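You operate a simulated robot arm through the tools that you are given. There is no shell and no other tool.

You are at the controls of a simulated robot arm. One attempt, no reset.

## Task
Switch off the three wall fans and the air at the control panel, then drain the air line.
Fine: the air gauge reads zero and the drain valve is shut again; dust fan and sockets stay on.
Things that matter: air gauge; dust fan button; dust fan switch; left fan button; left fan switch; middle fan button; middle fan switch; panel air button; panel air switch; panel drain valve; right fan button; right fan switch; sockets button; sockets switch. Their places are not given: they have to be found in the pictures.

Only the result counts: the job must be done as asked and must still hold three seconds after the hand-in. Knocking over, shifting, dropping, spilling or breaking anything else fails it.

## Robot
A 6-joint arm with a two-finger gripper, fixed in place. Base frame: the origin is at the foot of the arm, x ahead of it, y to its left, z up. Lengths are in mm, angles in rad, forces in N, time in s.
Its first joint turns from -2.897 to 2.897 rad. Payload 2.45 kg.
Tool frame: the origin (TCP) lies between the finger pads and is the grasp point; the fingertips stand 20 mm ahead of it; z points along the fingers, y is the line along which they close. Largest opening 140 mm; the body of the gripper starts 168 mm behind the TCP.
Orientation is that of the tool frame in the base frame, as a unit quaternion [w, x, y, z]. With the fingers straight down and closing along the base's y, the tool's x points along the base's -x, its y along +y and its z along -z.

## Interface
- The arm moves only by the tool nudge_tool. Its argument "targets" is one flat list of numbers, 7 for each row, row after row: the shift along the base's x, y, z in units of 25 mm (1.0 is 25 mm), then the turn, a rotation vector about the base's x, y, z in units of 5 degrees (1.0 is 5 degrees), then the gripper command, from -1 (shut) to 1 (fully open), values between in proportion. In form: [x, y, z, rx, ry, rz, grip, x, y, z, rx, ry, rz, grip, ...]. A call has 1 to 20 rows; each row shifts and turns the commanded pose from where the row before left it. A call with a number of a shift or a turn outside -1 to 1 is refused whole. Rows are played at 5 a second. More than 50 mm and 0.15 rad between two rows, or a gripper value outside its range, and nothing of the call is played. A pose out of reach is approached as far as the arm can. The call stops where the force on the tool passes 90 N (or 10 N more than at its start, if that is more) or the arm is blocked; 0.2 s more then pass. Each finger travels about 45 mm/s and halts on what it meets, pressing with about 44 N; the grip force reading is that of the motor and also rises with nothing between the fingers. The clock runs only during rows and for 0.2 s after the last one: add rows that do not move to give the fingers time. It gives the time, the measured TCP pose, the force on the tool (base axes), the opening and the grip force at its end, in the units of the frame above (readings bear some noise), with the torque about the TCP (base axes, N m) and any sound that the robot's microphone picked up.
- Cameras (640 x 400 px; columns grow to the right, rows downward): "scene" is fixed at [50.1, -499.2, 1345.4]; the picture's right is [0.49, -0.87, 0.00], its down [-0.17, -0.10, -0.98] and it looks along [0.85, 0.48, -0.20] (base axes); focal length 351 px, centre (320, 200). "wrist" rides on the gripper at [78, 11, -209] in the tool frame; the picture's right is [-0.14, 0.99, 0.00], its down [-0.92, -0.13, -0.37] and it looks along [-0.37, -0.05, 0.93] (tool axes); focal length 280 px, centre (320, 200).
- snapshot(camera): a new picture of that camera. It takes no simulated time.
- point_at(camera, pixels): for up to 12 pixels [column, row] of the newest picture of that camera ("zoom" is the newest enlarged one), the place [x, y, z] in the base frame of the surface seen there, good to about 3 mm. It takes no simulated time.
- zoom(camera, box): a new picture of the part [left, top, right, bottom] of that camera's present view, enlarged. It takes no simulated time.
- hand_in(): hands the job in; it is judged then, once.

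Leave the gripper open and the arm clear of the work at the hand-in unless told otherwise.

The tools are called by a JSON object that holds its "op" and its "data". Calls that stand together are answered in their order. nudge_tool: Moves the arm, as the interface text tells. Its arguments: {"type":"object","properties":{"targets":{"type":"array"}},"required":["targets"]} The other tools are called the same way: snapshot (camera) takes a picture; point_at (camera, pixels) gives the place of the surface under pixels of a picture; zoom (camera, box) takes an enlarged picture of a part of a camera's view; hand_in () hands the job in.

At the start:

```text
time: 0.0
tcp_pos: [806.2, 235.1, 1061.4]
orientation: [0.0, 0.0, 1.0, 0.0]
wrist_force: [0.0, 0.4, 0.1]
moment: [-0.03, -0.01, 0.02]
grip_width: 140.1
grasp_force: 0.0
```

scene: 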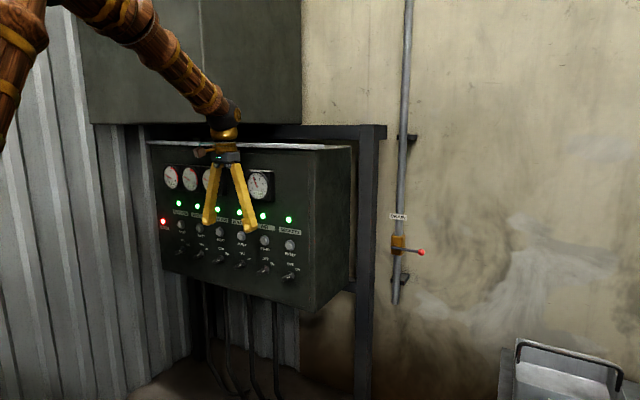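
wrist: 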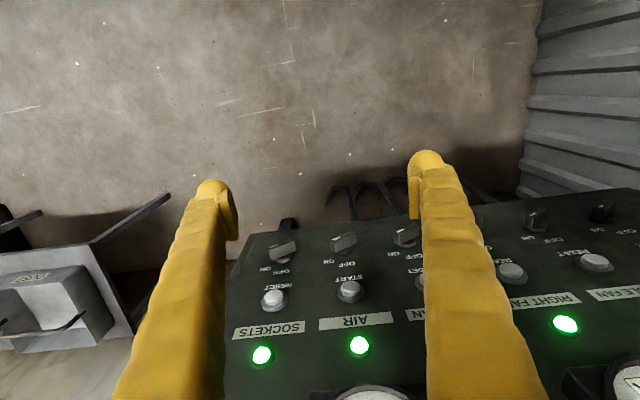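

I see a control panel with gauges, green lights, buttons and switches, plus a pipe with an orange valve and a red handle labelled "DRAIN" at about (400,240). I'll zoom in on the panel and the valve.

{"op": "zoom", "data": {"camera": "scene", "box": [145, 135, 345, 310]}}

{"op": "snapshot", "data": {"camera": "wrist"}}

```text
2.29 times, centred on (245, 222) of scene
```

zoom: 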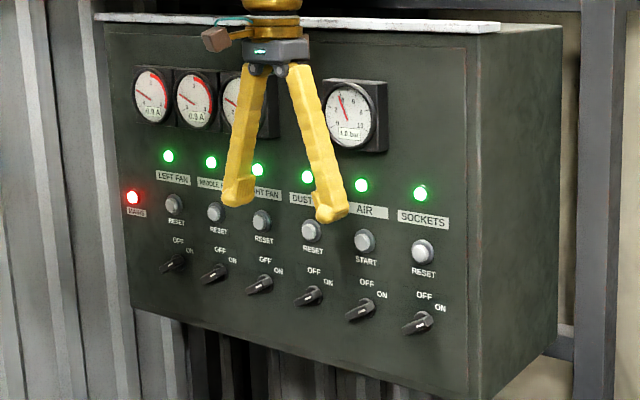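

```text
taken
```

wrist: 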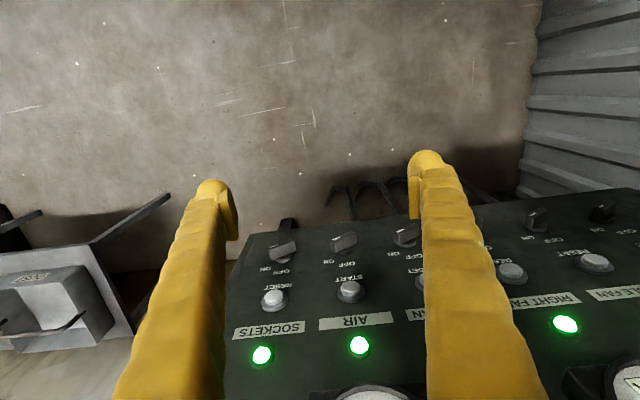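

The panel has six columns: LEFT FAN, MIDDLE FAN, RIGHT FAN, DUST FAN, AIR, SOCKETS. Each has a lamp, a button and a knob with OFF and ON marks. I'll measure points in this zoom picture: knobs near (175,263), (213,273), (260,285), (308,296), (360,310), (418,322), then the buttons.

{"op": "point_at", "data": {"camera": "zoom", "pixels": [[175, 263], [213, 273], [260, 285], [308, 296], [360, 310], [418, 322], [174, 203], [214, 212], [261, 220], [311, 230], [364, 240], [422, 251]]}}

{"op": "point_at", "data": {"camera": "zoom", "pixels": [[345, 113], [168, 157], [420, 194], [440, 60], [440, 370], [130, 290], [135, 40], [350, 280], [230, 250], [500, 200], [300, 20], [132, 197]]}}

{"op": "zoom", "data": {"camera": "scene", "box": [155, 210, 235, 260]}}

{"op": "zoom", "data": {"camera": "scene", "box": [225, 230, 305, 280]}}

{"op": "zoom", "data": {"camera": "scene", "box": [360, 200, 440, 250]}}

```text
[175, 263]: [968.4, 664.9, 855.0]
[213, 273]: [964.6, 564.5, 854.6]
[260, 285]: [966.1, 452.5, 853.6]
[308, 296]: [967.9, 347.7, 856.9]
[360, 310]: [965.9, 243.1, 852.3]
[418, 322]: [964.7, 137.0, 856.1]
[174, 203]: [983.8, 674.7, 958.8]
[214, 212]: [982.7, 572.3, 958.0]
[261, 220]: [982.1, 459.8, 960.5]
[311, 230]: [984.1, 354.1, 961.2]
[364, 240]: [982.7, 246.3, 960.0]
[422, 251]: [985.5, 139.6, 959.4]
```

```text
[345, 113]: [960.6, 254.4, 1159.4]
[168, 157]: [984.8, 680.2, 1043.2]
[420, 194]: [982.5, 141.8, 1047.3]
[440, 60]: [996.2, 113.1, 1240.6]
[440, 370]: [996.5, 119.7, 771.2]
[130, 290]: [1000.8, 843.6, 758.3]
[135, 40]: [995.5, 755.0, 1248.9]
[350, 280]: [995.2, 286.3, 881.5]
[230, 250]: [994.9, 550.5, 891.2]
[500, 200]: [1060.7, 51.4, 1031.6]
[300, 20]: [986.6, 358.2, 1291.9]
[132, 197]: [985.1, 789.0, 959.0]
```

```text
8.00 times, centred on (195, 235) of scene
```

zoom: 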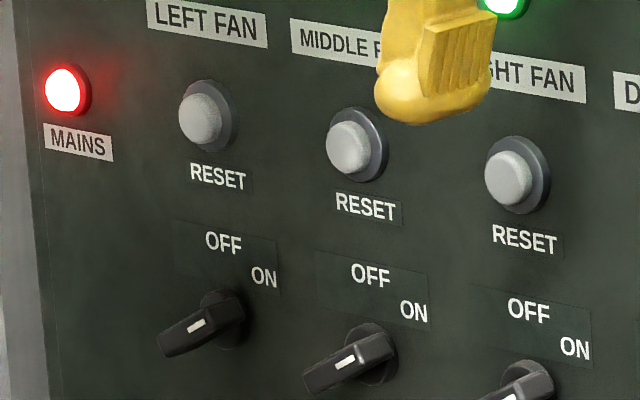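

```text
8.00 times, centred on (265, 255) of scene
```

zoom: 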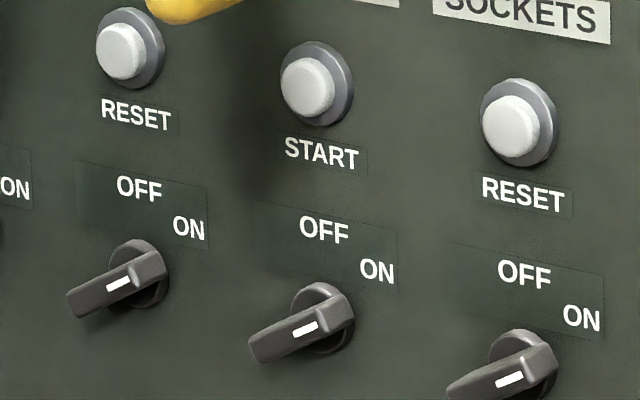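

```text
8.00 times, centred on (400, 225) of scene
```

zoom: 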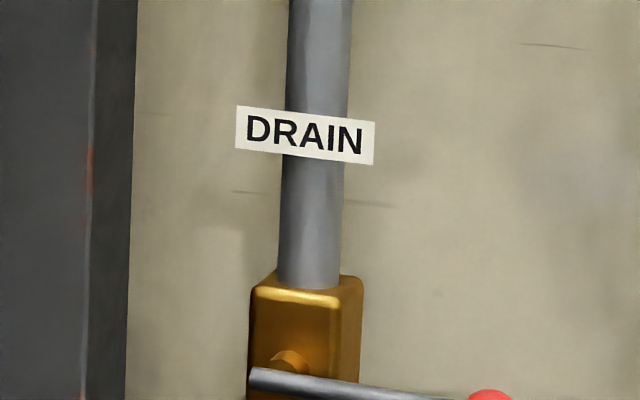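

The knobs stick out from the panel face (x about 996) to about x = 965, and they all sit at z of about 855. Their bars point to ON. Next I'll zoom further on single knobs, the valve and the gauge to measure the geometry.

{"op": "zoom", "data": {"camera": "scene", "box": [250, 255, 306, 290]}}

{"op": "point_at", "data": {"camera": "zoom", "pixels": [[320, 200], [160, 150], [100, 150], [200, 130], [440, 230], [520, 190], [400, 240], [480, 200], [460, 180], [60, 170], [120, 160], [540, 170]]}}

{"op": "zoom", "data": {"camera": "scene", "box": [380, 220, 436, 255]}}

{"op": "zoom", "data": {"camera": "scene", "box": [240, 165, 280, 205]}}

```text
11.43 times, centred on (278, 272) of scene
```

zoom: 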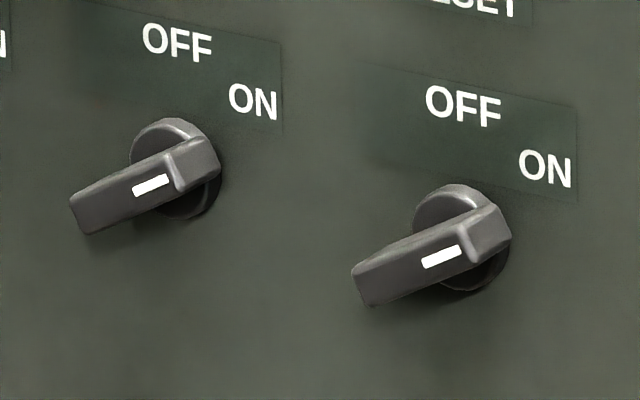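

```text
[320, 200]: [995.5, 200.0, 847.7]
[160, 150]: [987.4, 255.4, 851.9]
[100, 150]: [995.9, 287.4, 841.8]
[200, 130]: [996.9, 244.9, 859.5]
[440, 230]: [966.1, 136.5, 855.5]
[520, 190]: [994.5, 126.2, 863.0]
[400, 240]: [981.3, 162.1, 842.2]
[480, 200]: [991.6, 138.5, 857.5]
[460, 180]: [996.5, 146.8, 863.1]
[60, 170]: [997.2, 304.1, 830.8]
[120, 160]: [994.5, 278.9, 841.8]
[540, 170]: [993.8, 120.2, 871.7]
```

```text
11.43 times, centred on (408, 238) of scene
```

zoom: 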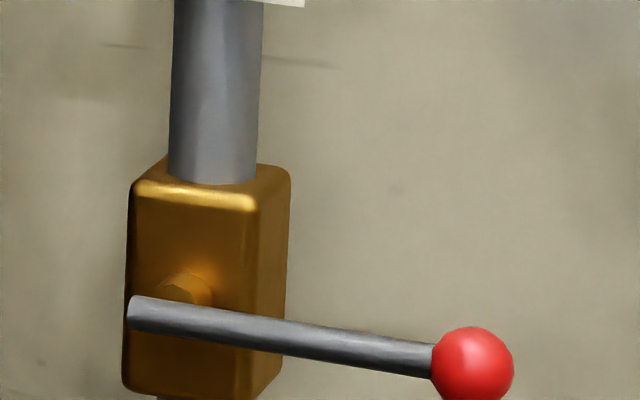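

```text
10.00 times, centred on (260, 185) of scene
```

zoom: 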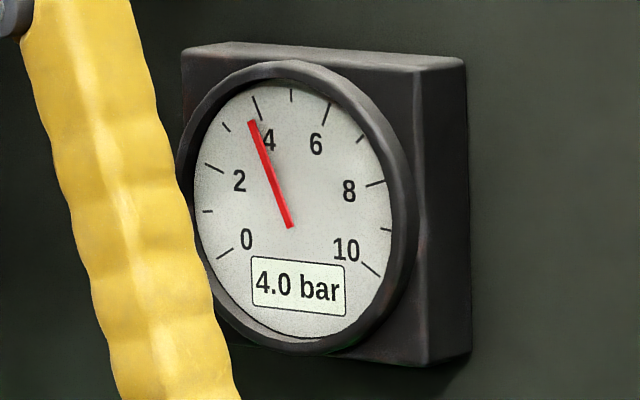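

The gauge reads 4.0 bar. The drain lever is horizontal, with a red ball on its right end. I'll take precise points on the sockets and air knobs and on the valve.

{"op": "zoom", "data": {"camera": "scene", "box": [250, 255, 306, 290]}}

{"op": "point_at", "data": {"camera": "zoom", "pixels": [[360, 285], [360, 275], [375, 295], [440, 258], [465, 248], [478, 220], [490, 215], [495, 240], [505, 225], [430, 215], [430, 270], [410, 280]]}}

{"op": "point_at", "data": {"camera": "zoom", "pixels": [[80, 210], [90, 222], [78, 202], [150, 185], [176, 175], [190, 150], [200, 145], [205, 165], [216, 155], [145, 145], [150, 202], [150, 165]]}}

{"op": "zoom", "data": {"camera": "scene", "box": [380, 220, 436, 255]}}

{"op": "point_at", "data": {"camera": "zoom", "pixels": [[135, 312], [180, 318], [280, 338], [400, 355], [470, 365], [190, 285], [170, 350], [220, 100], [275, 280], [500, 200], [200, 195], [180, 385]]}}

{"op": "snapshot", "data": {"camera": "scene"}}

{"op": "point_at", "data": {"camera": "scene", "pixels": [[408, 20], [403, 120], [407, 138], [397, 300], [372, 140], [367, 250], [345, 200], [500, 380], [560, 360], [520, 345], [450, 300], [200, 60]]}}

```text
11.43 times, centred on (278, 272) of scene
```

zoom: 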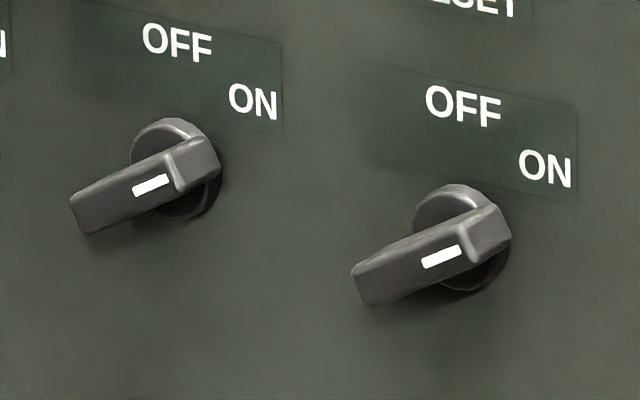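

```text
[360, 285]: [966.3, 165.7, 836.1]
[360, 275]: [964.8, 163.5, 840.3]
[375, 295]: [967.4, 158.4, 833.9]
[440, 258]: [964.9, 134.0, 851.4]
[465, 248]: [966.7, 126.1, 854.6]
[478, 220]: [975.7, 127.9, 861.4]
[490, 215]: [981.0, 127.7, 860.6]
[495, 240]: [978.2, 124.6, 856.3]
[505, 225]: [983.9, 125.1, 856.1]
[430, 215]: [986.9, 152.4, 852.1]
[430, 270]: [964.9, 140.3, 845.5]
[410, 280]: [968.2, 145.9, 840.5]
```

```text
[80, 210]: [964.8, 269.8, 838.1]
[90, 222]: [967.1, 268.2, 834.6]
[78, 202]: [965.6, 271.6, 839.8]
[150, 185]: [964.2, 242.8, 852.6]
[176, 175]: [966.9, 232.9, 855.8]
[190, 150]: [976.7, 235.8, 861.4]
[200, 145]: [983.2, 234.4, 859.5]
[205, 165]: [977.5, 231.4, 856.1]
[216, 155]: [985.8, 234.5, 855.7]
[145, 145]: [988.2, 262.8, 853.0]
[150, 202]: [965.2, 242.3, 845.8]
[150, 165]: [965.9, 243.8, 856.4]
```

```text
11.43 times, centred on (408, 238) of scene
```

zoom: 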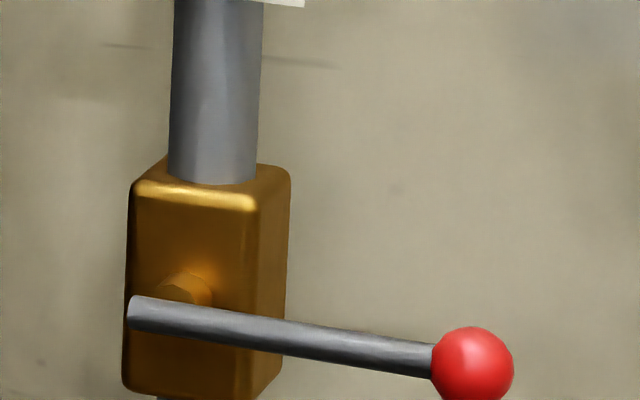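

```text
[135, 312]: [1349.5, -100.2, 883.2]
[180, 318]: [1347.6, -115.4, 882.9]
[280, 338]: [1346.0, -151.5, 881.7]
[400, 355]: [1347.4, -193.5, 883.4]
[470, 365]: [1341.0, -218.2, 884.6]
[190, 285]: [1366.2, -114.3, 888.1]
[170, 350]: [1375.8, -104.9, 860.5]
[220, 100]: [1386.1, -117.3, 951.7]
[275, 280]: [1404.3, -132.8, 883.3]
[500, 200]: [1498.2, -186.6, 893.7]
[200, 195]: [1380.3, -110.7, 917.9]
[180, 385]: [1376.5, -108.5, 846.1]
```

```text
taken
```

scene: 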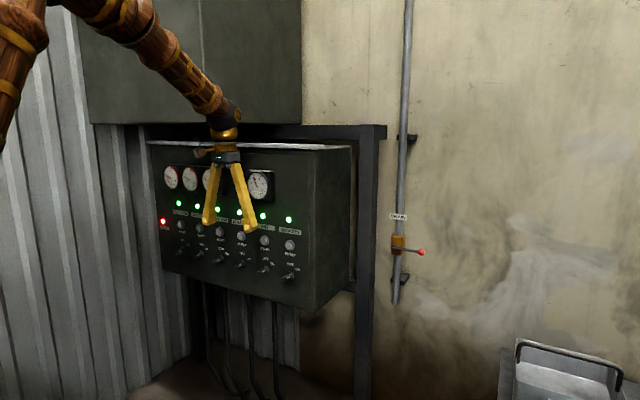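

```text
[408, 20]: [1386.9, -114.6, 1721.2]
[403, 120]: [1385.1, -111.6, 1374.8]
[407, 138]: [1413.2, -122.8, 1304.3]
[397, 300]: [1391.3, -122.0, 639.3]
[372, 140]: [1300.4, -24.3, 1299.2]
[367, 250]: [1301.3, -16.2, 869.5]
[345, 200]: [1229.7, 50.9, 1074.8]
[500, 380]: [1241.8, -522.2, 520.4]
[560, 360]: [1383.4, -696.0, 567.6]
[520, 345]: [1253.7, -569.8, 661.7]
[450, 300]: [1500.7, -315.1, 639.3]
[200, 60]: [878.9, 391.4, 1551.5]
```

The valve lever's pivot is near (1366, -113, 884), and the lever runs to a red ball at about y = -220. The knob bars' front faces are at about x = 965, with the air knob centred near y = 252, z = 847. Next I'll turn the tool to face the panel (rotating about -y) while backing off in x.

{"op": "nudge_tool", "data": {"targets": [-0.5, 0, 0, 0, -1, 0, 1, -0.5, 0, 0, 0, -1, 0, 1, -0.5, 0, 0, 0, -1, 0, 1, -0.5, 0, 0, 0, -1, 0, 1, -0.5, 0, 0, 0, -1, 0, 1, -0.5, 0, 0, 0, -1, 0, 1, -0.5, 0, 0, 0, -1, 0, 1, -0.5, 0, 0, 0, -1, 0, 1, -0.5, 0, 0, 0, -1, 0, 1]}}

{"op": "snapshot", "data": {"camera": "scene"}}

{"op": "snapshot", "data": {"camera": "wrist"}}

```text
time: 2.0
tcp_pos: [692.9, 236.0, 1060.3]
orientation: [0.384, 0.0, 0.923, 0.001]
wrist_force: [-0.2, 0.2, 0.3]
moment: [0.01, 0.0, 0.02]
grip_width: 140.2
grasp_force: 0.1
```

```text
taken
```

scene: 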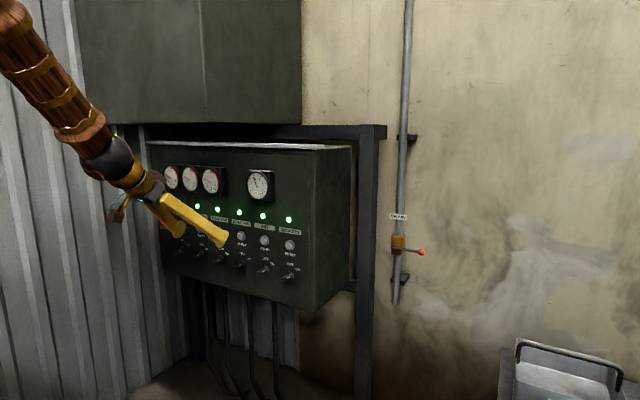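

```text
taken
```

wrist: 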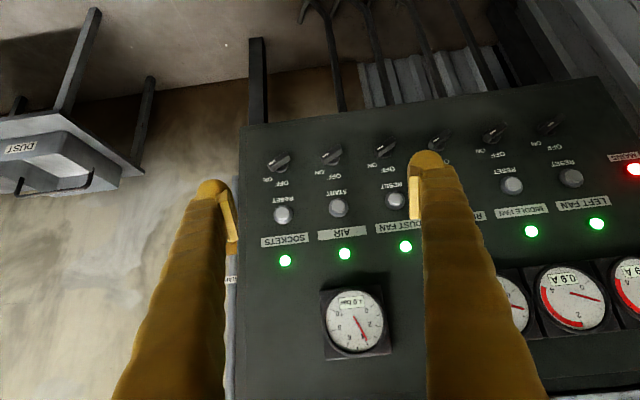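

The tool has turned 45° as planned and is clear of everything. I'll finish the turn and come down towards the knob row.

{"op": "nudge_tool", "data": {"targets": [0, 0, -0.9, 0, -1, 0, 1, 0, 0, -0.9, 0, -1, 0, 1, 0, 0, -0.9, 0, -1, 0, 1, 0, 0, -0.9, 0, -1, 0, 1, 0, 0, -0.9, 0, -1, 0, 1, 0, 0, -0.9, 0, -1, 0, 1, 0, 0, -0.9, 0, -1, 0, 1, 0, 0, -0.9, 0, -1, 0, 1, 0, 0, -0.9, 0, -1, 0, 1, 0, 0, 0, 0, 0, 0, 1]}}

{"op": "snapshot", "data": {"camera": "scene"}}

{"op": "snapshot", "data": {"camera": "wrist"}}

```text
time: 4.2
tcp_pos: [719.8, 273.5, 971.5]
orientation: [0.694, -0.026, 0.719, -0.035]
wrist_force: [0.6, 0.7, 0.0]
moment: [0.0, -0.03, 0.01]
grip_width: 140.0
grasp_force: 0.0
out of reach, approached as far as the arm can: row 5, 6, 7, 8, 9
```

```text
taken
```

scene: 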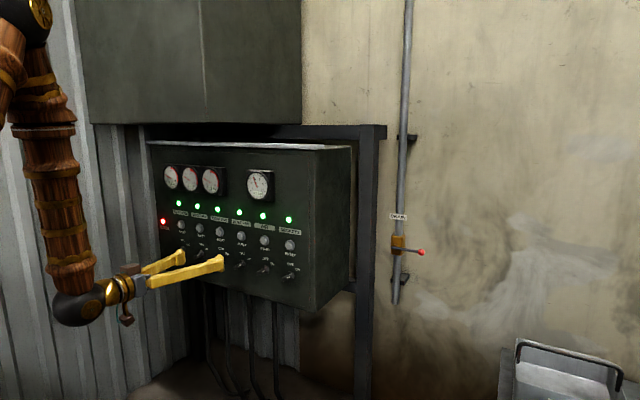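

```text
taken
```

wrist: 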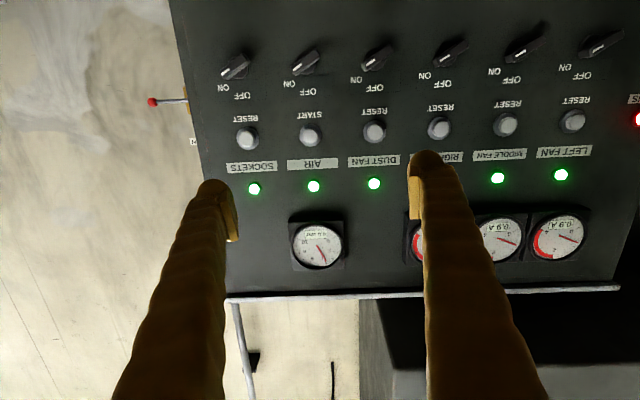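

The wrist was too close to the base for that pose, so the last rows fell short. I'll move forward in x, where there is more room, and read the pose again.

{"op": "nudge_tool", "data": {"targets": [1, 0, 0, 0, 0, 0, 1, 1, 0, 0, 0, 0, 0, 1, 1, 0, 0, 0, 0, 0, 1, 1, 0, 0, 0, 0, 0, 1, 0, 0, 0, 0, 0, 0, 1]}}

{"op": "snapshot", "data": {"camera": "wrist"}}

```text
time: 5.4
tcp_pos: [821.1, 273.2, 978.6]
orientation: [0.699, -0.015, 0.715, -0.023]
wrist_force: [0.3, 1.1, 0.2]
moment: [0.02, 0.02, -0.03]
grip_width: 140.0
grasp_force: 0.1
out of reach, approached as far as the arm can: row 1
```

```text
taken
```

wrist: 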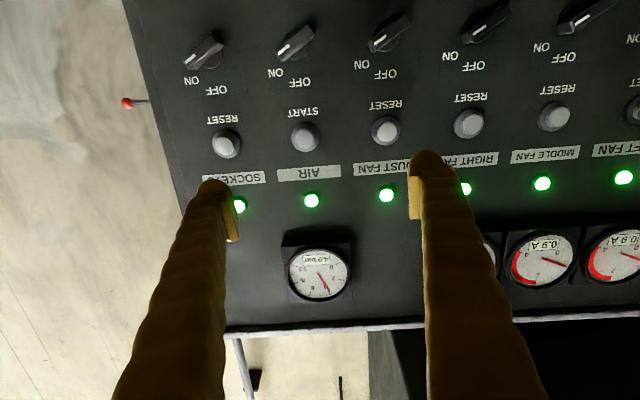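

The shifts build on the approached pose, and the arm is now at (821, 273, 979) with slight tilt errors. I'll measure the knobs again from the wrist view: sockets (203,52), air (296,43), dust (389,34), right (488,22), middle (588,14).

{"op": "zoom", "data": {"camera": "wrist", "box": [250, 0, 346, 60]}}

{"op": "zoom", "data": {"camera": "wrist", "box": [440, 0, 536, 60]}}

```text
6.67 times, centred on (298, 30) of wrist
```

zoom: 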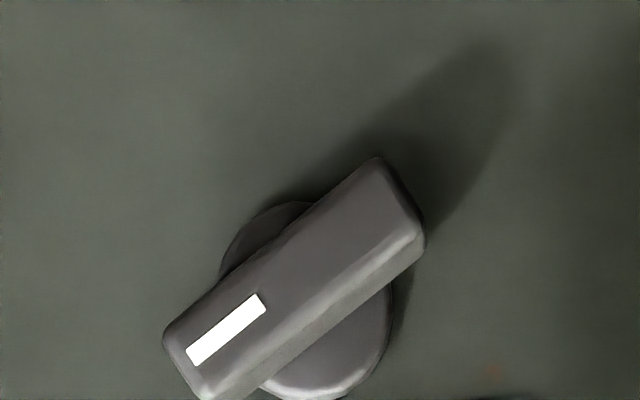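

```text
6.67 times, centred on (488, 30) of wrist
```

zoom: 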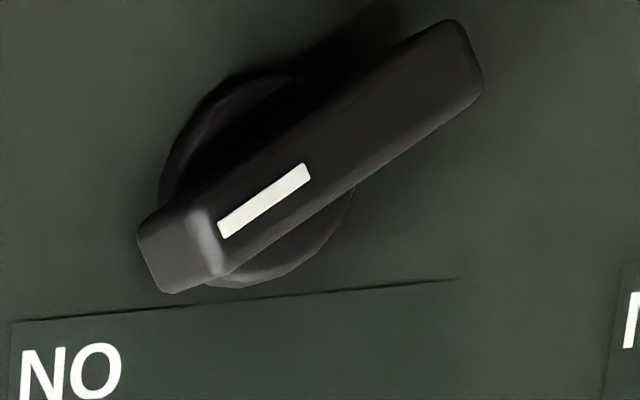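

The newest zoom shows the right fan knob clearly, a bar on a disc with a white pointer mark towards ON. I'll take points on it, then on the air knob.

{"op": "point_at", "data": {"camera": "zoom", "pixels": [[200, 225], [220, 262], [262, 200], [330, 140], [450, 35], [470, 80], [390, 100], [160, 250], [230, 100], [300, 250], [60, 200], [500, 250]]}}

{"op": "zoom", "data": {"camera": "wrist", "box": [250, 0, 346, 60]}}

{"op": "point_at", "data": {"camera": "zoom", "pixels": [[180, 335], [210, 385], [225, 330], [290, 275], [375, 175], [410, 225], [300, 350], [330, 370], [260, 230], [340, 340], [400, 245], [100, 100]]}}

```text
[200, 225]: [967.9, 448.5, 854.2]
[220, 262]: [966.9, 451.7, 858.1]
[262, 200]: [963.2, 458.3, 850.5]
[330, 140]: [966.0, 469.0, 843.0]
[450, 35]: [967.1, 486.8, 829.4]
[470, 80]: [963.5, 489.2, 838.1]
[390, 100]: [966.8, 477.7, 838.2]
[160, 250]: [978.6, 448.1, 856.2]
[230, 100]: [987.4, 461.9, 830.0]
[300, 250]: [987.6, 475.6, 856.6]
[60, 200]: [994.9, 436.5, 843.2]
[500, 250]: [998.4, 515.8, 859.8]
```

```text
6.67 times, centred on (298, 30) of wrist
```

zoom: 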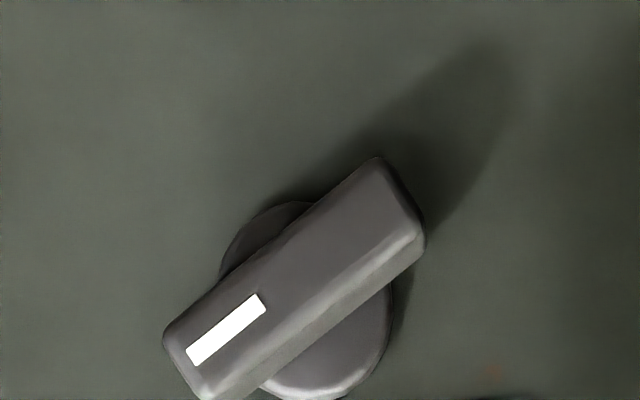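

```text
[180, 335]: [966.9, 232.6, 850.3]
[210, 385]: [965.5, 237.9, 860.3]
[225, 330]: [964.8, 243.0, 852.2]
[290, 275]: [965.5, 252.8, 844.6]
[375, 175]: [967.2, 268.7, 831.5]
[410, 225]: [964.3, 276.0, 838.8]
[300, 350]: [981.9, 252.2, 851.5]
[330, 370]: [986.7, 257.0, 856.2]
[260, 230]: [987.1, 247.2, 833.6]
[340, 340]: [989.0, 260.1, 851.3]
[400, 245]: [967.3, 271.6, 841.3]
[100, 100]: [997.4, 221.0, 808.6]
```

The bars measure about 48 mm long. They are centred at z = 845 (air y = 253, right fan y = 469) and tilted about 30° above horizontal towards ON. I'll check where the OFF and ON labels lie around the air knob, and also where the other knobs are.

{"op": "snapshot", "data": {"camera": "wrist"}}

{"op": "point_at", "data": {"camera": "wrist", "pixels": [[300, 82], [275, 73], [304, 137], [563, 57], [541, 47], [555, 116], [588, 14], [389, 34], [203, 52], [469, 124], [386, 130], [313, 200]]}}

```text
taken
```

wrist: 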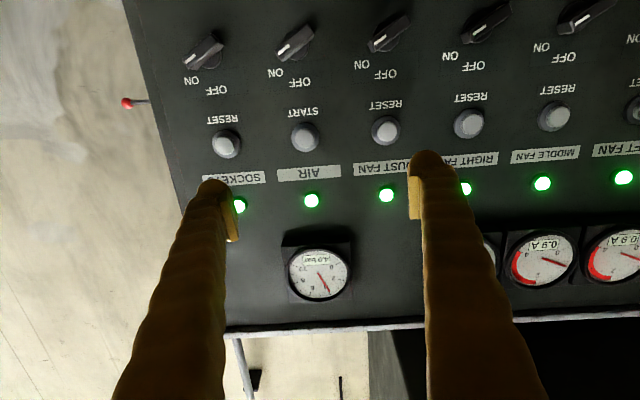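

```text
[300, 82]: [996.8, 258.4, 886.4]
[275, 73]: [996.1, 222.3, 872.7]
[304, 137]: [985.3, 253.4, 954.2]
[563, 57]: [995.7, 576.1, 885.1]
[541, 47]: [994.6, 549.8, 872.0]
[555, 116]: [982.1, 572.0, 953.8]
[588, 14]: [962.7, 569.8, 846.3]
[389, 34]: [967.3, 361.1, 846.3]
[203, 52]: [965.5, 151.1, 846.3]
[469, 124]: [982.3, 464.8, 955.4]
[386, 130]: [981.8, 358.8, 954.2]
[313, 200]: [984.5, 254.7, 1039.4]
```

OFF sits straight above each knob and ON is up to the right, so each bar needs to turn about 60° until it is vertical. The columns are at y ≈ 148, 254, 360, 466, 572 and 678. I'll start with AIR: level the tool, roll it 60° to match the bar, half-close the gripper, and line up at y = 254, z = 845 with x still short of the knob.

{"op": "nudge_tool", "data": {"targets": [0.6, -0.06, 0, 0.617, -0.26, 0.13, 0, 0.6, -0.06, -0.4, 1, 0, 0, 0, 0.6, -0.06, -0.4, 1, 0, 0, 0, 0.6, -0.06, -0.4, 1, 0, 0, 0, 0, -0.06, -0.4, 1, 0, 0, 0, 0, -0.06, -0.45, 1, 0, 0, 0, 0, -0.06, -0.45, 1, 0, 0, 0, 0, -0.06, -0.45, 1, 0, 0, 0, 0, -0.06, -0.45, 1, 0, 0, 0, 0, -0.06, -0.45, 1, 0, 0, 0, 0, -0.06, -0.5, 1, 0, 0, 0, 0, -0.06, -0.5, 1, 0, 0, 0, 0, -0.05, -0.5, 1, 0, 0, 0, 0, 0, 0, 0, 0, 0, 0]}}

{"op": "snapshot", "data": {"camera": "wrist"}}

{"op": "snapshot", "data": {"camera": "scene"}}

```text
time: 8.4
tcp_pos: [935.1, 396.9, 1081.5]
orientation: [0.636, 0.201, 0.739, 0.097]
wrist_force: [-61.9, -1.7, -24.4]
moment: [-0.45, -1.22, 1.99]
grip_width: 59.3
grasp_force: 0.1
out of reach, approached as far as the arm can: row 1, 2, 3, 4, 5, 6, 7, 8, 9, 10, 11, 12, 13
```

```text
taken
```

wrist: 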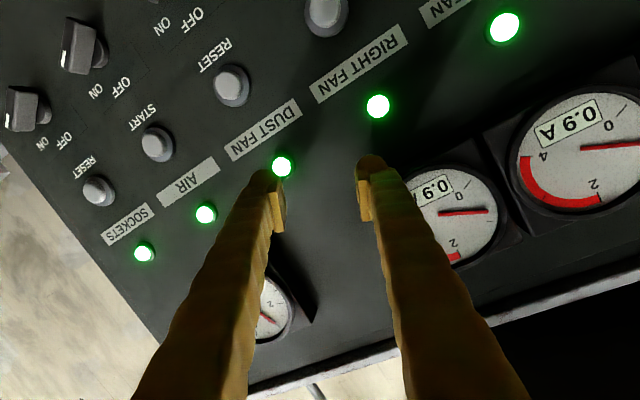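

```text
taken
```

scene: 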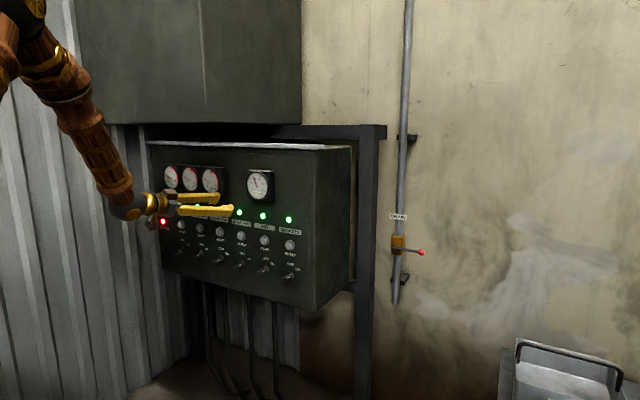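

The readings show the arm could not follow the roll. It drifted to (935, 397, 1081) and something is pressing with about 62 N along -x. I'll back straight away from the panel and check the force.

{"op": "nudge_tool", "data": {"targets": [-0.5, 0, 0, 0, 0, 0, 0, -1, 0, 0, 0, 0, 0, 0, -1, 0, 0, 0, 0, 0, 0, 0, 0, 0, 0, 0, 0, 0]}}

{"op": "snapshot", "data": {"camera": "scene"}}

{"op": "snapshot", "data": {"camera": "wrist"}}

```text
time: 9.4
tcp_pos: [874.2, 398.9, 1088.6]
orientation: [0.636, 0.201, 0.739, 0.091]
wrist_force: [0.3, -0.5, -0.8]
moment: [0.03, -0.02, 0.0]
grip_width: 70.1
grasp_force: 0.0
```

```text
taken
```

scene: 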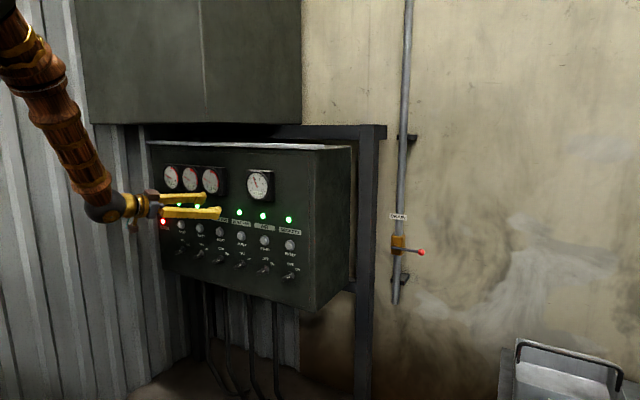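

```text
taken
```

wrist: 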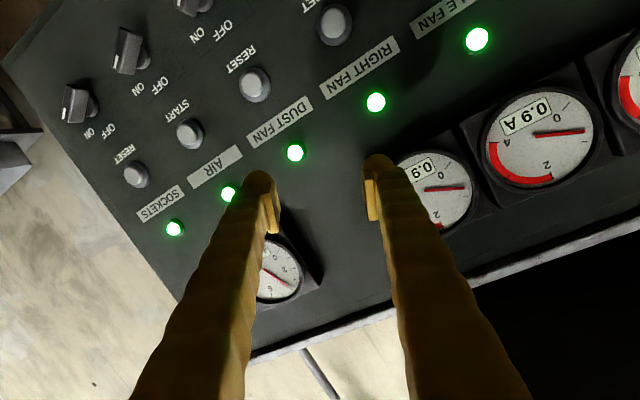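

The force is gone and nothing looks moved. I suspect a joint limit on rolling in the + direction, so I'll undo the roll and level the tool, then watch whether it is reachable.

{"op": "nudge_tool", "data": {"targets": [0, 0, 0, -0.964, -0.333, 0.337, 0, 0, 0, 0, -0.964, -0.333, 0.337, 0, 0, 0, 0, -0.964, -0.333, 0.337, 0, 0, 0, 0, -0.964, -0.333, 0.337, 0, 0, 0, 0, -0.964, -0.333, 0.337, 0, 0, 0, 0, 0, 0, 0, 0]}}

```text
time: 10.8
tcp_pos: [874.7, 394.4, 1085.6]
orientation: [0.708, 0.003, 0.706, 0.0]
wrist_force: [-0.2, 0.7, 0.8]
moment: [-0.01, -0.03, -0.03]
grip_width: 69.8
grasp_force: 0.1
```

Level again with no roll, and reachable. Now I'll test going down and rolling in the negative direction, to -30° for a start.

{"op": "nudge_tool", "data": {"targets": [0, 0, -0.5, -1, 0, 0, 0, 0, 0, -0.5, -1, 0, 0, 0, 0, 0, -0.5, -1, 0, 0, 0, 0, 0, -0.5, -1, 0, 0, 0, 0, 0, -0.5, -1, 0, 0, 0, 0, 0, -0.5, -1, 0, 0, 0, 0, 0, 0, 0, 0, 0, 0]}}

{"op": "snapshot", "data": {"camera": "scene"}}

```text
time: 12.4
tcp_pos: [873.7, 394.0, 1010.7]
orientation: [0.685, -0.18, 0.682, -0.183]
wrist_force: [-0.2, 0.0, 0.1]
moment: [0.0, 0.0, 0.03]
grip_width: 70.1
grasp_force: 0.0
```

```text
taken
```

scene: 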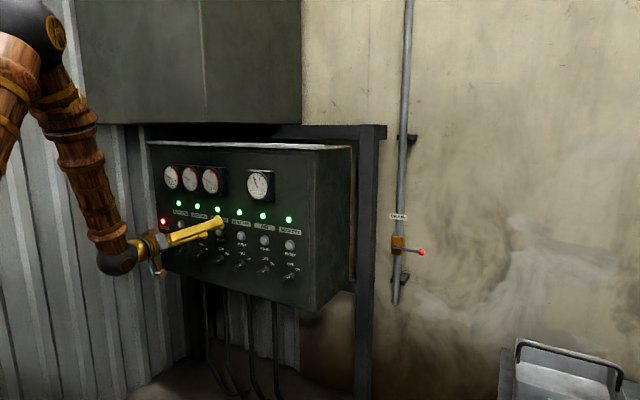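

Negative roll works: the arm is now at -30° and reachable. Rolling to -120° gives the same finger line as +60°, so I'll go on rolling that way and lower a little more.

{"op": "nudge_tool", "data": {"targets": [0, 0, -0.2, -1, 0, 0, 0, 0, 0, -0.2, -1, 0, 0, 0, 0, 0, -0.2, -1, 0, 0, 0, 0, 0, -0.2, -1, 0, 0, 0, 0, 0, -0.2, -1, 0, 0, 0, 0, 0, -0.2, -1, 0, 0, 0, 0, 0, -0.2, -1, 0, 0, 0, 0, 0, -0.2, -1, 0, 0, 0, 0, 0, -0.2, -1, 0, 0, 0, 0, 0, -0.2, -1, 0, 0, 0, 0, 0, -0.2, -1, 0, 0, 0, 0, 0, -0.2, -1, 0, 0, 0, 0, 0, -0.2, -1, 0, 0, 0, 0, 0, -0.2, -1, 0, 0, 0, 0, 0, -0.2, -1, 0, 0, 0, 0, 0, -0.2, -1, 0, 0, 0, 0, 0, -0.2, -1, 0, 0, 0, 0, 0, -0.2, -1, 0, 0, 0, 0, 0, 0, 0, 0, 0, 0]}}

{"op": "snapshot", "data": {"camera": "scene"}}

{"op": "snapshot", "data": {"camera": "wrist"}}

```text
time: 16.4
tcp_pos: [875.7, 395.5, 921.9]
orientation: [-0.357, 0.612, -0.353, 0.611]
wrist_force: [-0.1, -0.3, 0.8]
moment: [-0.01, -0.02, 0.02]
grip_width: 70.0
grasp_force: 0.0
```

```text
taken
```

scene: 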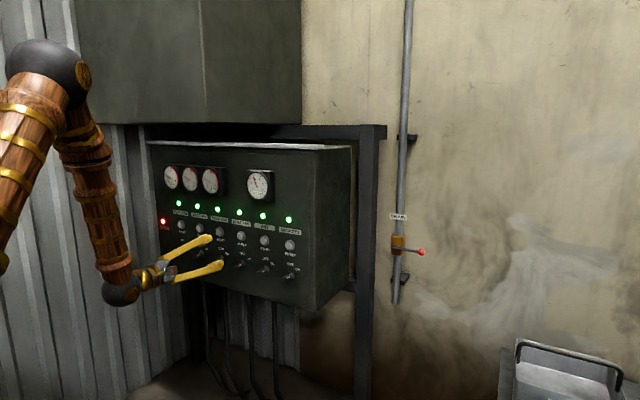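

```text
taken
```

wrist: 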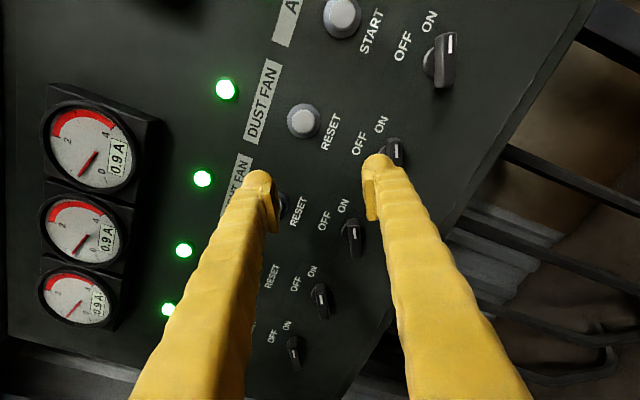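

The pose is at -120° roll and everything was reachable. Next I'll line up with the right fan knob (y = 466, z = 845), keeping the fingertips short of it at about x = 910.

{"op": "nudge_tool", "data": {"targets": [0.14, 0.705, -0.77, 0, 0, 0, 0, 0.14, 0.705, -0.77, 0, 0, 0, 0, 0.14, 0.705, -0.77, 0, 0, 0, 0, 0.14, 0.705, -0.77, 0, 0, 0, 0, 0, 0, 0, 0, 0, 0, 0]}}

{"op": "snapshot", "data": {"camera": "wrist"}}

{"op": "snapshot", "data": {"camera": "scene"}}

```text
time: 17.6
tcp_pos: [887.8, 467.0, 845.4]
orientation: [-0.358, 0.611, -0.354, 0.611]
wrist_force: [-0.5, 0.7, -0.7]
moment: [-0.02, 0.02, 0.01]
grip_width: 69.9
grasp_force: 0.1
```

```text
taken
```

wrist: 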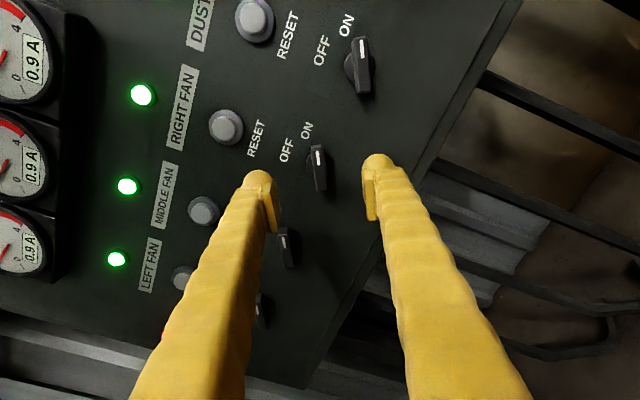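

```text
taken
```

scene: 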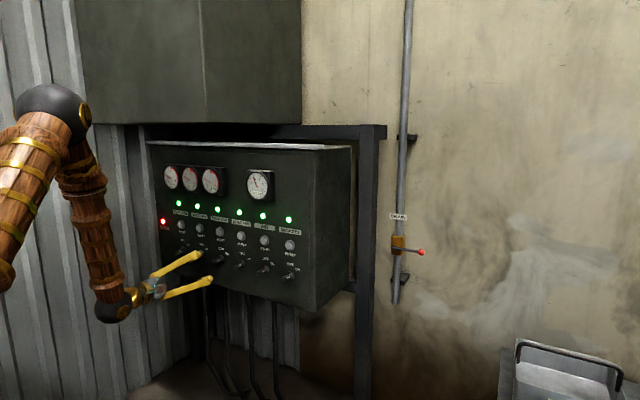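

The right fan knob is at (318,167), between the fingers and well aligned. I'll measure it again up close before going in.

{"op": "zoom", "data": {"camera": "wrist", "box": [272, 130, 368, 190]}}

{"op": "point_at", "data": {"camera": "wrist", "pixels": [[315, 149], [317, 160], [320, 170], [321, 183], [322, 188], [311, 170]]}}

```text
6.67 times, centred on (320, 160) of wrist
```

zoom: 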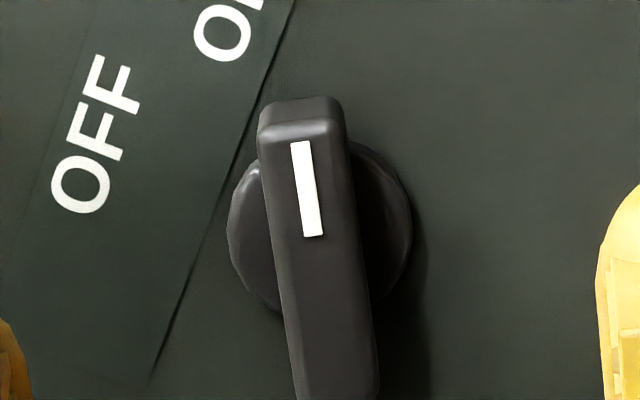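

```text
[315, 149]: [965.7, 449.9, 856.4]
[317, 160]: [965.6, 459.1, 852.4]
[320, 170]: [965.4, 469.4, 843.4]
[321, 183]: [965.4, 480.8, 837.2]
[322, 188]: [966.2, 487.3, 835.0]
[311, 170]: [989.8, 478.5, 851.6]
```

The bar lies at 30°, centred at (468.6, 845.7), so alignment is good. I'll advance 74 mm so the pads straddle the bar, then look.

{"op": "nudge_tool", "data": {"targets": [0.8, 0.02, 0, 0, 0, 0, 0, 0.8, 0.02, 0, 0, 0, 0, 0, 0.8, 0, 0, 0, 0, 0, 0, 0.58, 0, 0, 0, 0, 0, 0, 0, 0, 0, 0, 0, 0, 0]}}

{"op": "snapshot", "data": {"camera": "wrist"}}

{"op": "snapshot", "data": {"camera": "scene"}}

```text
time: 18.8
tcp_pos: [963.5, 465.7, 846.3]
orientation: [-0.357, 0.612, -0.353, 0.611]
wrist_force: [0.1, 0.4, -0.8]
moment: [0.0, 0.01, 0.0]
grip_width: 69.9
grasp_force: 0.1
```

```text
taken
```

wrist: 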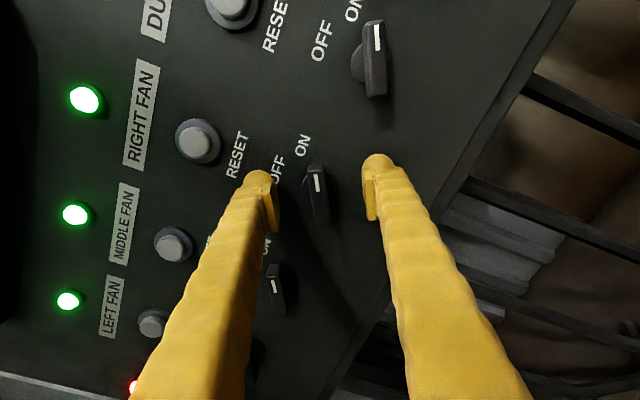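

```text
taken
```

scene: 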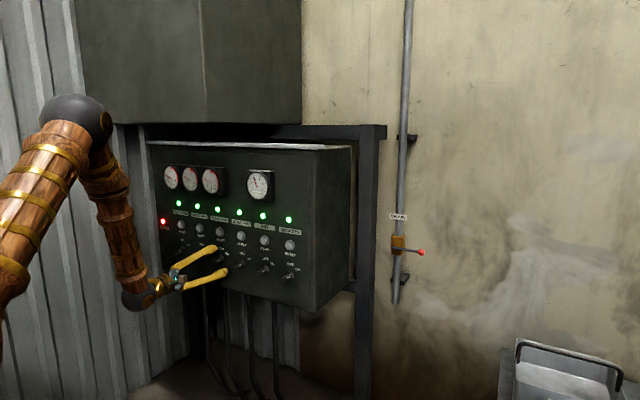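

The right fan knob bar at (317,192) is between the pads and there is no contact force. I'll close the fingers on it.

{"op": "nudge_tool", "data": {"targets": [0, 0, 0, 0, 0, 0, -0.6, 0, 0, 0, 0, 0, 0, -0.8, 0, 0, 0, 0, 0, 0, -1, 0, 0, 0, 0, 0, 0, -1, 0, 0, 0, 0, 0, 0, -1]}}

{"op": "snapshot", "data": {"camera": "wrist"}}

```text
time: 20.0
tcp_pos: [963.8, 464.7, 845.7]
orientation: [-0.358, 0.611, -0.353, 0.611]
wrist_force: [4.0, 7.8, 9.6]
moment: [-0.12, -0.06, 0.05]
grip_width: 13.4
grasp_force: 36.3
```

```text
taken
```

wrist: 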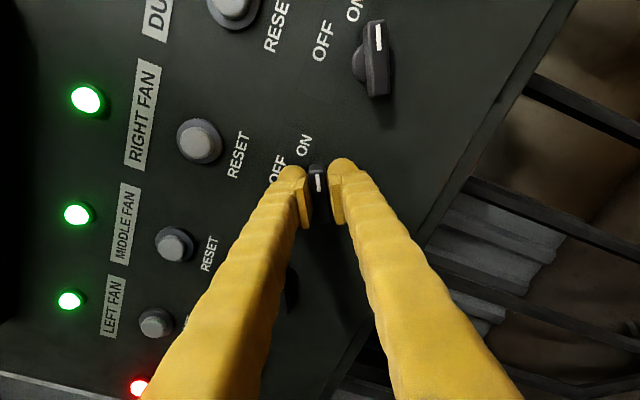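

The bar is gripped at 13.4 mm wide. I'll begin turning it towards OFF (rotation about -x), 15° first, and check the readings.

{"op": "nudge_tool", "data": {"targets": [0, 0, 0, -1, 0, 0, -1, 0, 0, 0, -1, 0, 0, -1, 0, 0, 0, -1, 0, 0, -1]}}

{"op": "snapshot", "data": {"camera": "wrist"}}

```text
time: 20.8
tcp_pos: [963.6, 466.5, 846.6]
orientation: [-0.273, 0.653, -0.27, 0.653]
wrist_force: [-27.4, -4.7, 30.1]
moment: [0.09, -0.39, -0.07]
grip_width: 13.0
grasp_force: 39.5
```

```text
taken
```

wrist: 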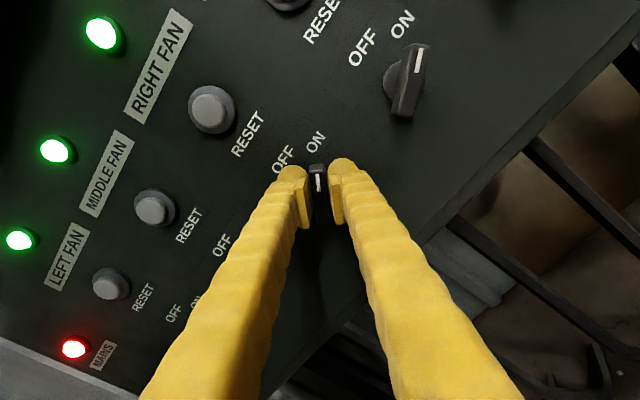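

The knob turns with the fingers, with moderate forces (about 30 N). I'll continue turning with a tiny compliance shift (back 1 mm, up 1 mm).

{"op": "nudge_tool", "data": {"targets": [-0.04, 0, 0.04, -1, 0, 0, -1, 0, 0.03, 0, -1, 0, 0, -1, 0, 0.03, 0, -1, 0, 0, -1]}}

{"op": "snapshot", "data": {"camera": "wrist"}}

```text
time: 21.6
tcp_pos: [963.8, 467.6, 847.9]
orientation: [-0.186, 0.682, -0.183, 0.683]
wrist_force: [18.0, -2.4, 33.6]
moment: [0.11, -0.38, -0.1]
grip_width: 13.2
grasp_force: 40.1
```

```text
taken
```

wrist: 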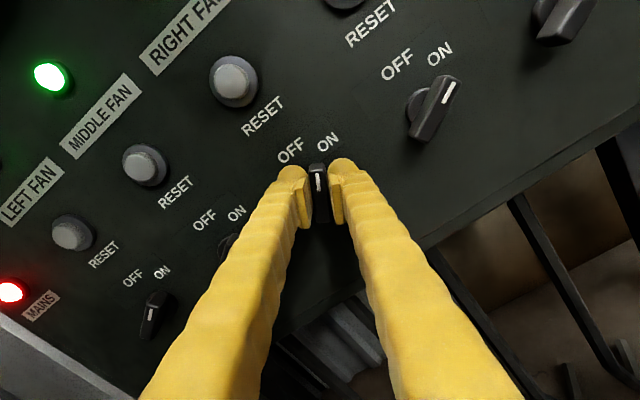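

It's halfway and still turning. I'll carry on for the next 20°, easing up a little more in z to relieve the upward force.

{"op": "nudge_tool", "data": {"targets": [0, 0.02, 0.04, -1, 0, 0, -1, 0, 0, 0.04, -1, 0, 0, -1, 0, 0, 0, -1, 0, 0, -1, 0, 0, 0, -1, 0, 0, -1]}}

{"op": "snapshot", "data": {"camera": "wrist"}}

```text
time: 22.6
tcp_pos: [962.5, 468.2, 847.5]
orientation: [-0.065, 0.706, -0.062, 0.703]
wrist_force: [33.0, 12.9, 13.5]
moment: [0.0, -0.11, 0.08]
grip_width: 13.0
grasp_force: 39.4
```

```text
taken
```

wrist: 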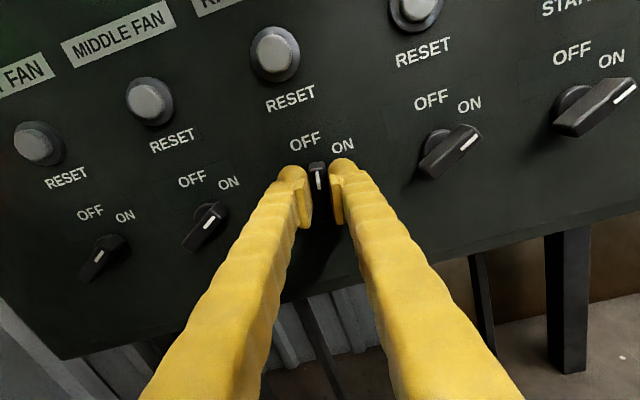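

It has turned 50°. Two more rows will complete the 60°; then I'll check the lamp in the scene view.

{"op": "nudge_tool", "data": {"targets": [0, 0, 0, -1, 0, 0, -1, 0, 0, 0, -1, 0, 0, -1, 0, 0, 0, 0, 0, 0, -1]}}

{"op": "snapshot", "data": {"camera": "wrist"}}

{"op": "zoom", "data": {"camera": "scene", "box": [145, 155, 305, 285]}}

```text
time: 23.4
tcp_pos: [963.2, 469.1, 847.0]
orientation: [-0.003, 0.709, 0.0, 0.706]
wrist_force: [4.8, 17.0, 8.2]
moment: [-0.01, -0.02, 0.16]
grip_width: 13.1
grasp_force: 39.2
```

```text
taken
```

wrist: 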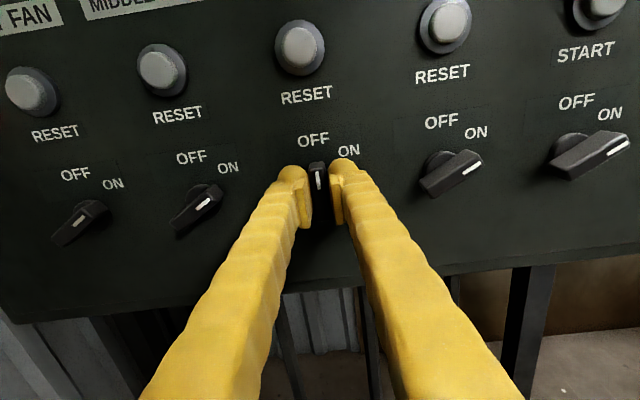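

```text
3.08 times, centred on (225, 220) of scene
```

zoom: 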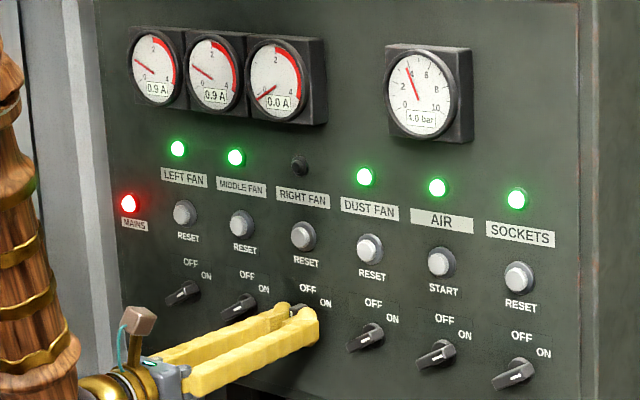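

The right fan lamp is dark and its meter reads 0.0 A. I'll release, back off, and roll back to -120° while moving over to the middle fan (y ≈ 576).

{"op": "nudge_tool", "data": {"targets": [0, 0, 0, 0, 0, 0, -0.5, 0, 0, 0, 0, 0, 0, -0.2, 0, 0, 0, 0, 0, 0, 0, 0, 0, 0, 0, 0, 0, 0, -0.8, 0, 0, 0, 0, 0, 0, -1, 0, 0, 0, 0, 0, 0, -1, 0, 0, 0, 0, 0, 0, 0, 0.36, 0, 1, 0, 0, 0, 0, 0.36, 0, 1, 0, 0, 0, 0, 0.36, 0, 1, 0, 0, 0, 0, 0.36, 0, 1, 0, 0, 0, 0, 0.36, 0, 1, 0, 0, 0, 0, 0.36, 0, 1, 0, 0, 0, 0, 0.36, 0, 1, 0, 0, 0, 0, 0.36, 0, 1, 0, 0, 0, 0, 0.36, 0, 1, 0, 0, 0, 0, 0.36, 0, 1, 0, 0, 0, 0, 0.36, 0, 1, 0, 0, 0, 0, 0.36, 0, 1, 0, 0, 0, 0, 0, 0, 0, 0, 0, 0]}}

{"op": "snapshot", "data": {"camera": "wrist"}}

{"op": "snapshot", "data": {"camera": "scene"}}

```text
time: 27.6
tcp_pos: [891.2, 576.3, 847.3]
orientation: [-0.358, 0.611, -0.353, 0.611]
wrist_force: [0.1, -0.1, 0.1]
moment: [0.0, 0.02, -0.01]
grip_width: 70.0
grasp_force: 0.0
```

```text
taken
```

wrist: 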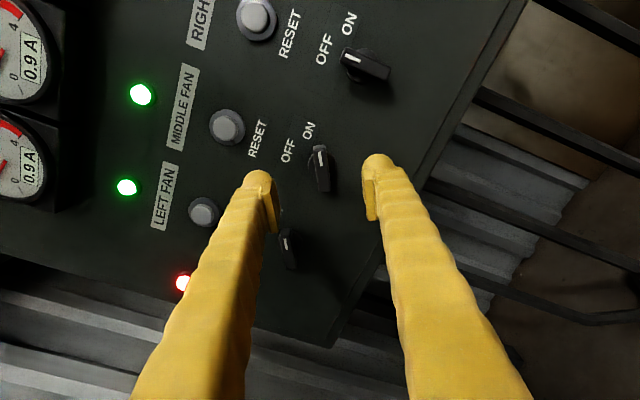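

```text
taken
```

scene: 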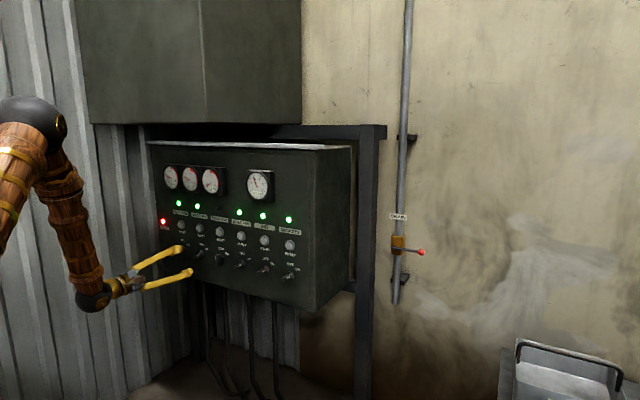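

The right fan knob stayed at OFF. The middle fan knob is now at (321,170) between the fingers. I'll measure its bar.

{"op": "point_at", "data": {"camera": "wrist", "pixels": [[318, 150], [320, 160], [322, 170], [323, 180], [325, 188], [350, 55], [385, 71], [367, 63]]}}

{"op": "zoom", "data": {"camera": "wrist", "box": [272, 130, 368, 190]}}

```text
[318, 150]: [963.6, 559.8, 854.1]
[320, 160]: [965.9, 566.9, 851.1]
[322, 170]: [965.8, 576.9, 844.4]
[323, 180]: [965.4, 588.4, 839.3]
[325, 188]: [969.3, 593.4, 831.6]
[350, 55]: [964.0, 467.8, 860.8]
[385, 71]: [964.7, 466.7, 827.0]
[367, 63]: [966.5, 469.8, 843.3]
```

```text
6.67 times, centred on (320, 160) of wrist
```

zoom: 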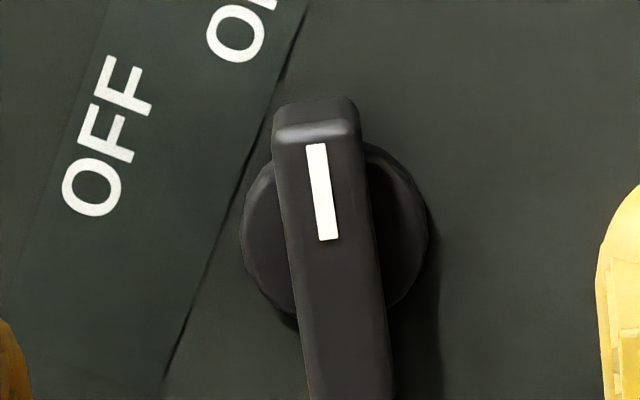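

The middle knob is centred near (577, 845). I'll drop 2 mm, advance 72 mm and close on the bar.

{"op": "nudge_tool", "data": {"targets": [0.72, 0, -0.08, 0, 0, 0, 0, 0.72, 0, 0, 0, 0, 0, 0, 0.72, 0, 0, 0, 0, 0, 0, 0.71, 0, 0, 0, 0, 0, 0, 0, 0, 0, 0, 0, 0, -0.6, 0, 0, 0, 0, 0, 0, -0.8, 0, 0, 0, 0, 0, 0, -1, 0, 0, 0, 0, 0, 0, -1, 0, 0, 0, 0, 0, 0, -1]}}

{"op": "snapshot", "data": {"camera": "wrist"}}

```text
time: 29.6
tcp_pos: [964.3, 577.5, 844.6]
orientation: [-0.356, 0.612, -0.354, 0.611]
wrist_force: [3.6, -3.7, -7.8]
moment: [-0.09, 0.07, -0.04]
grip_width: 13.5
grasp_force: 35.9
```

```text
taken
```

wrist: 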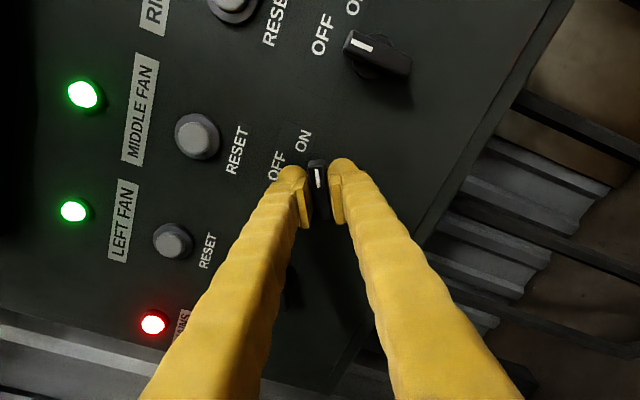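

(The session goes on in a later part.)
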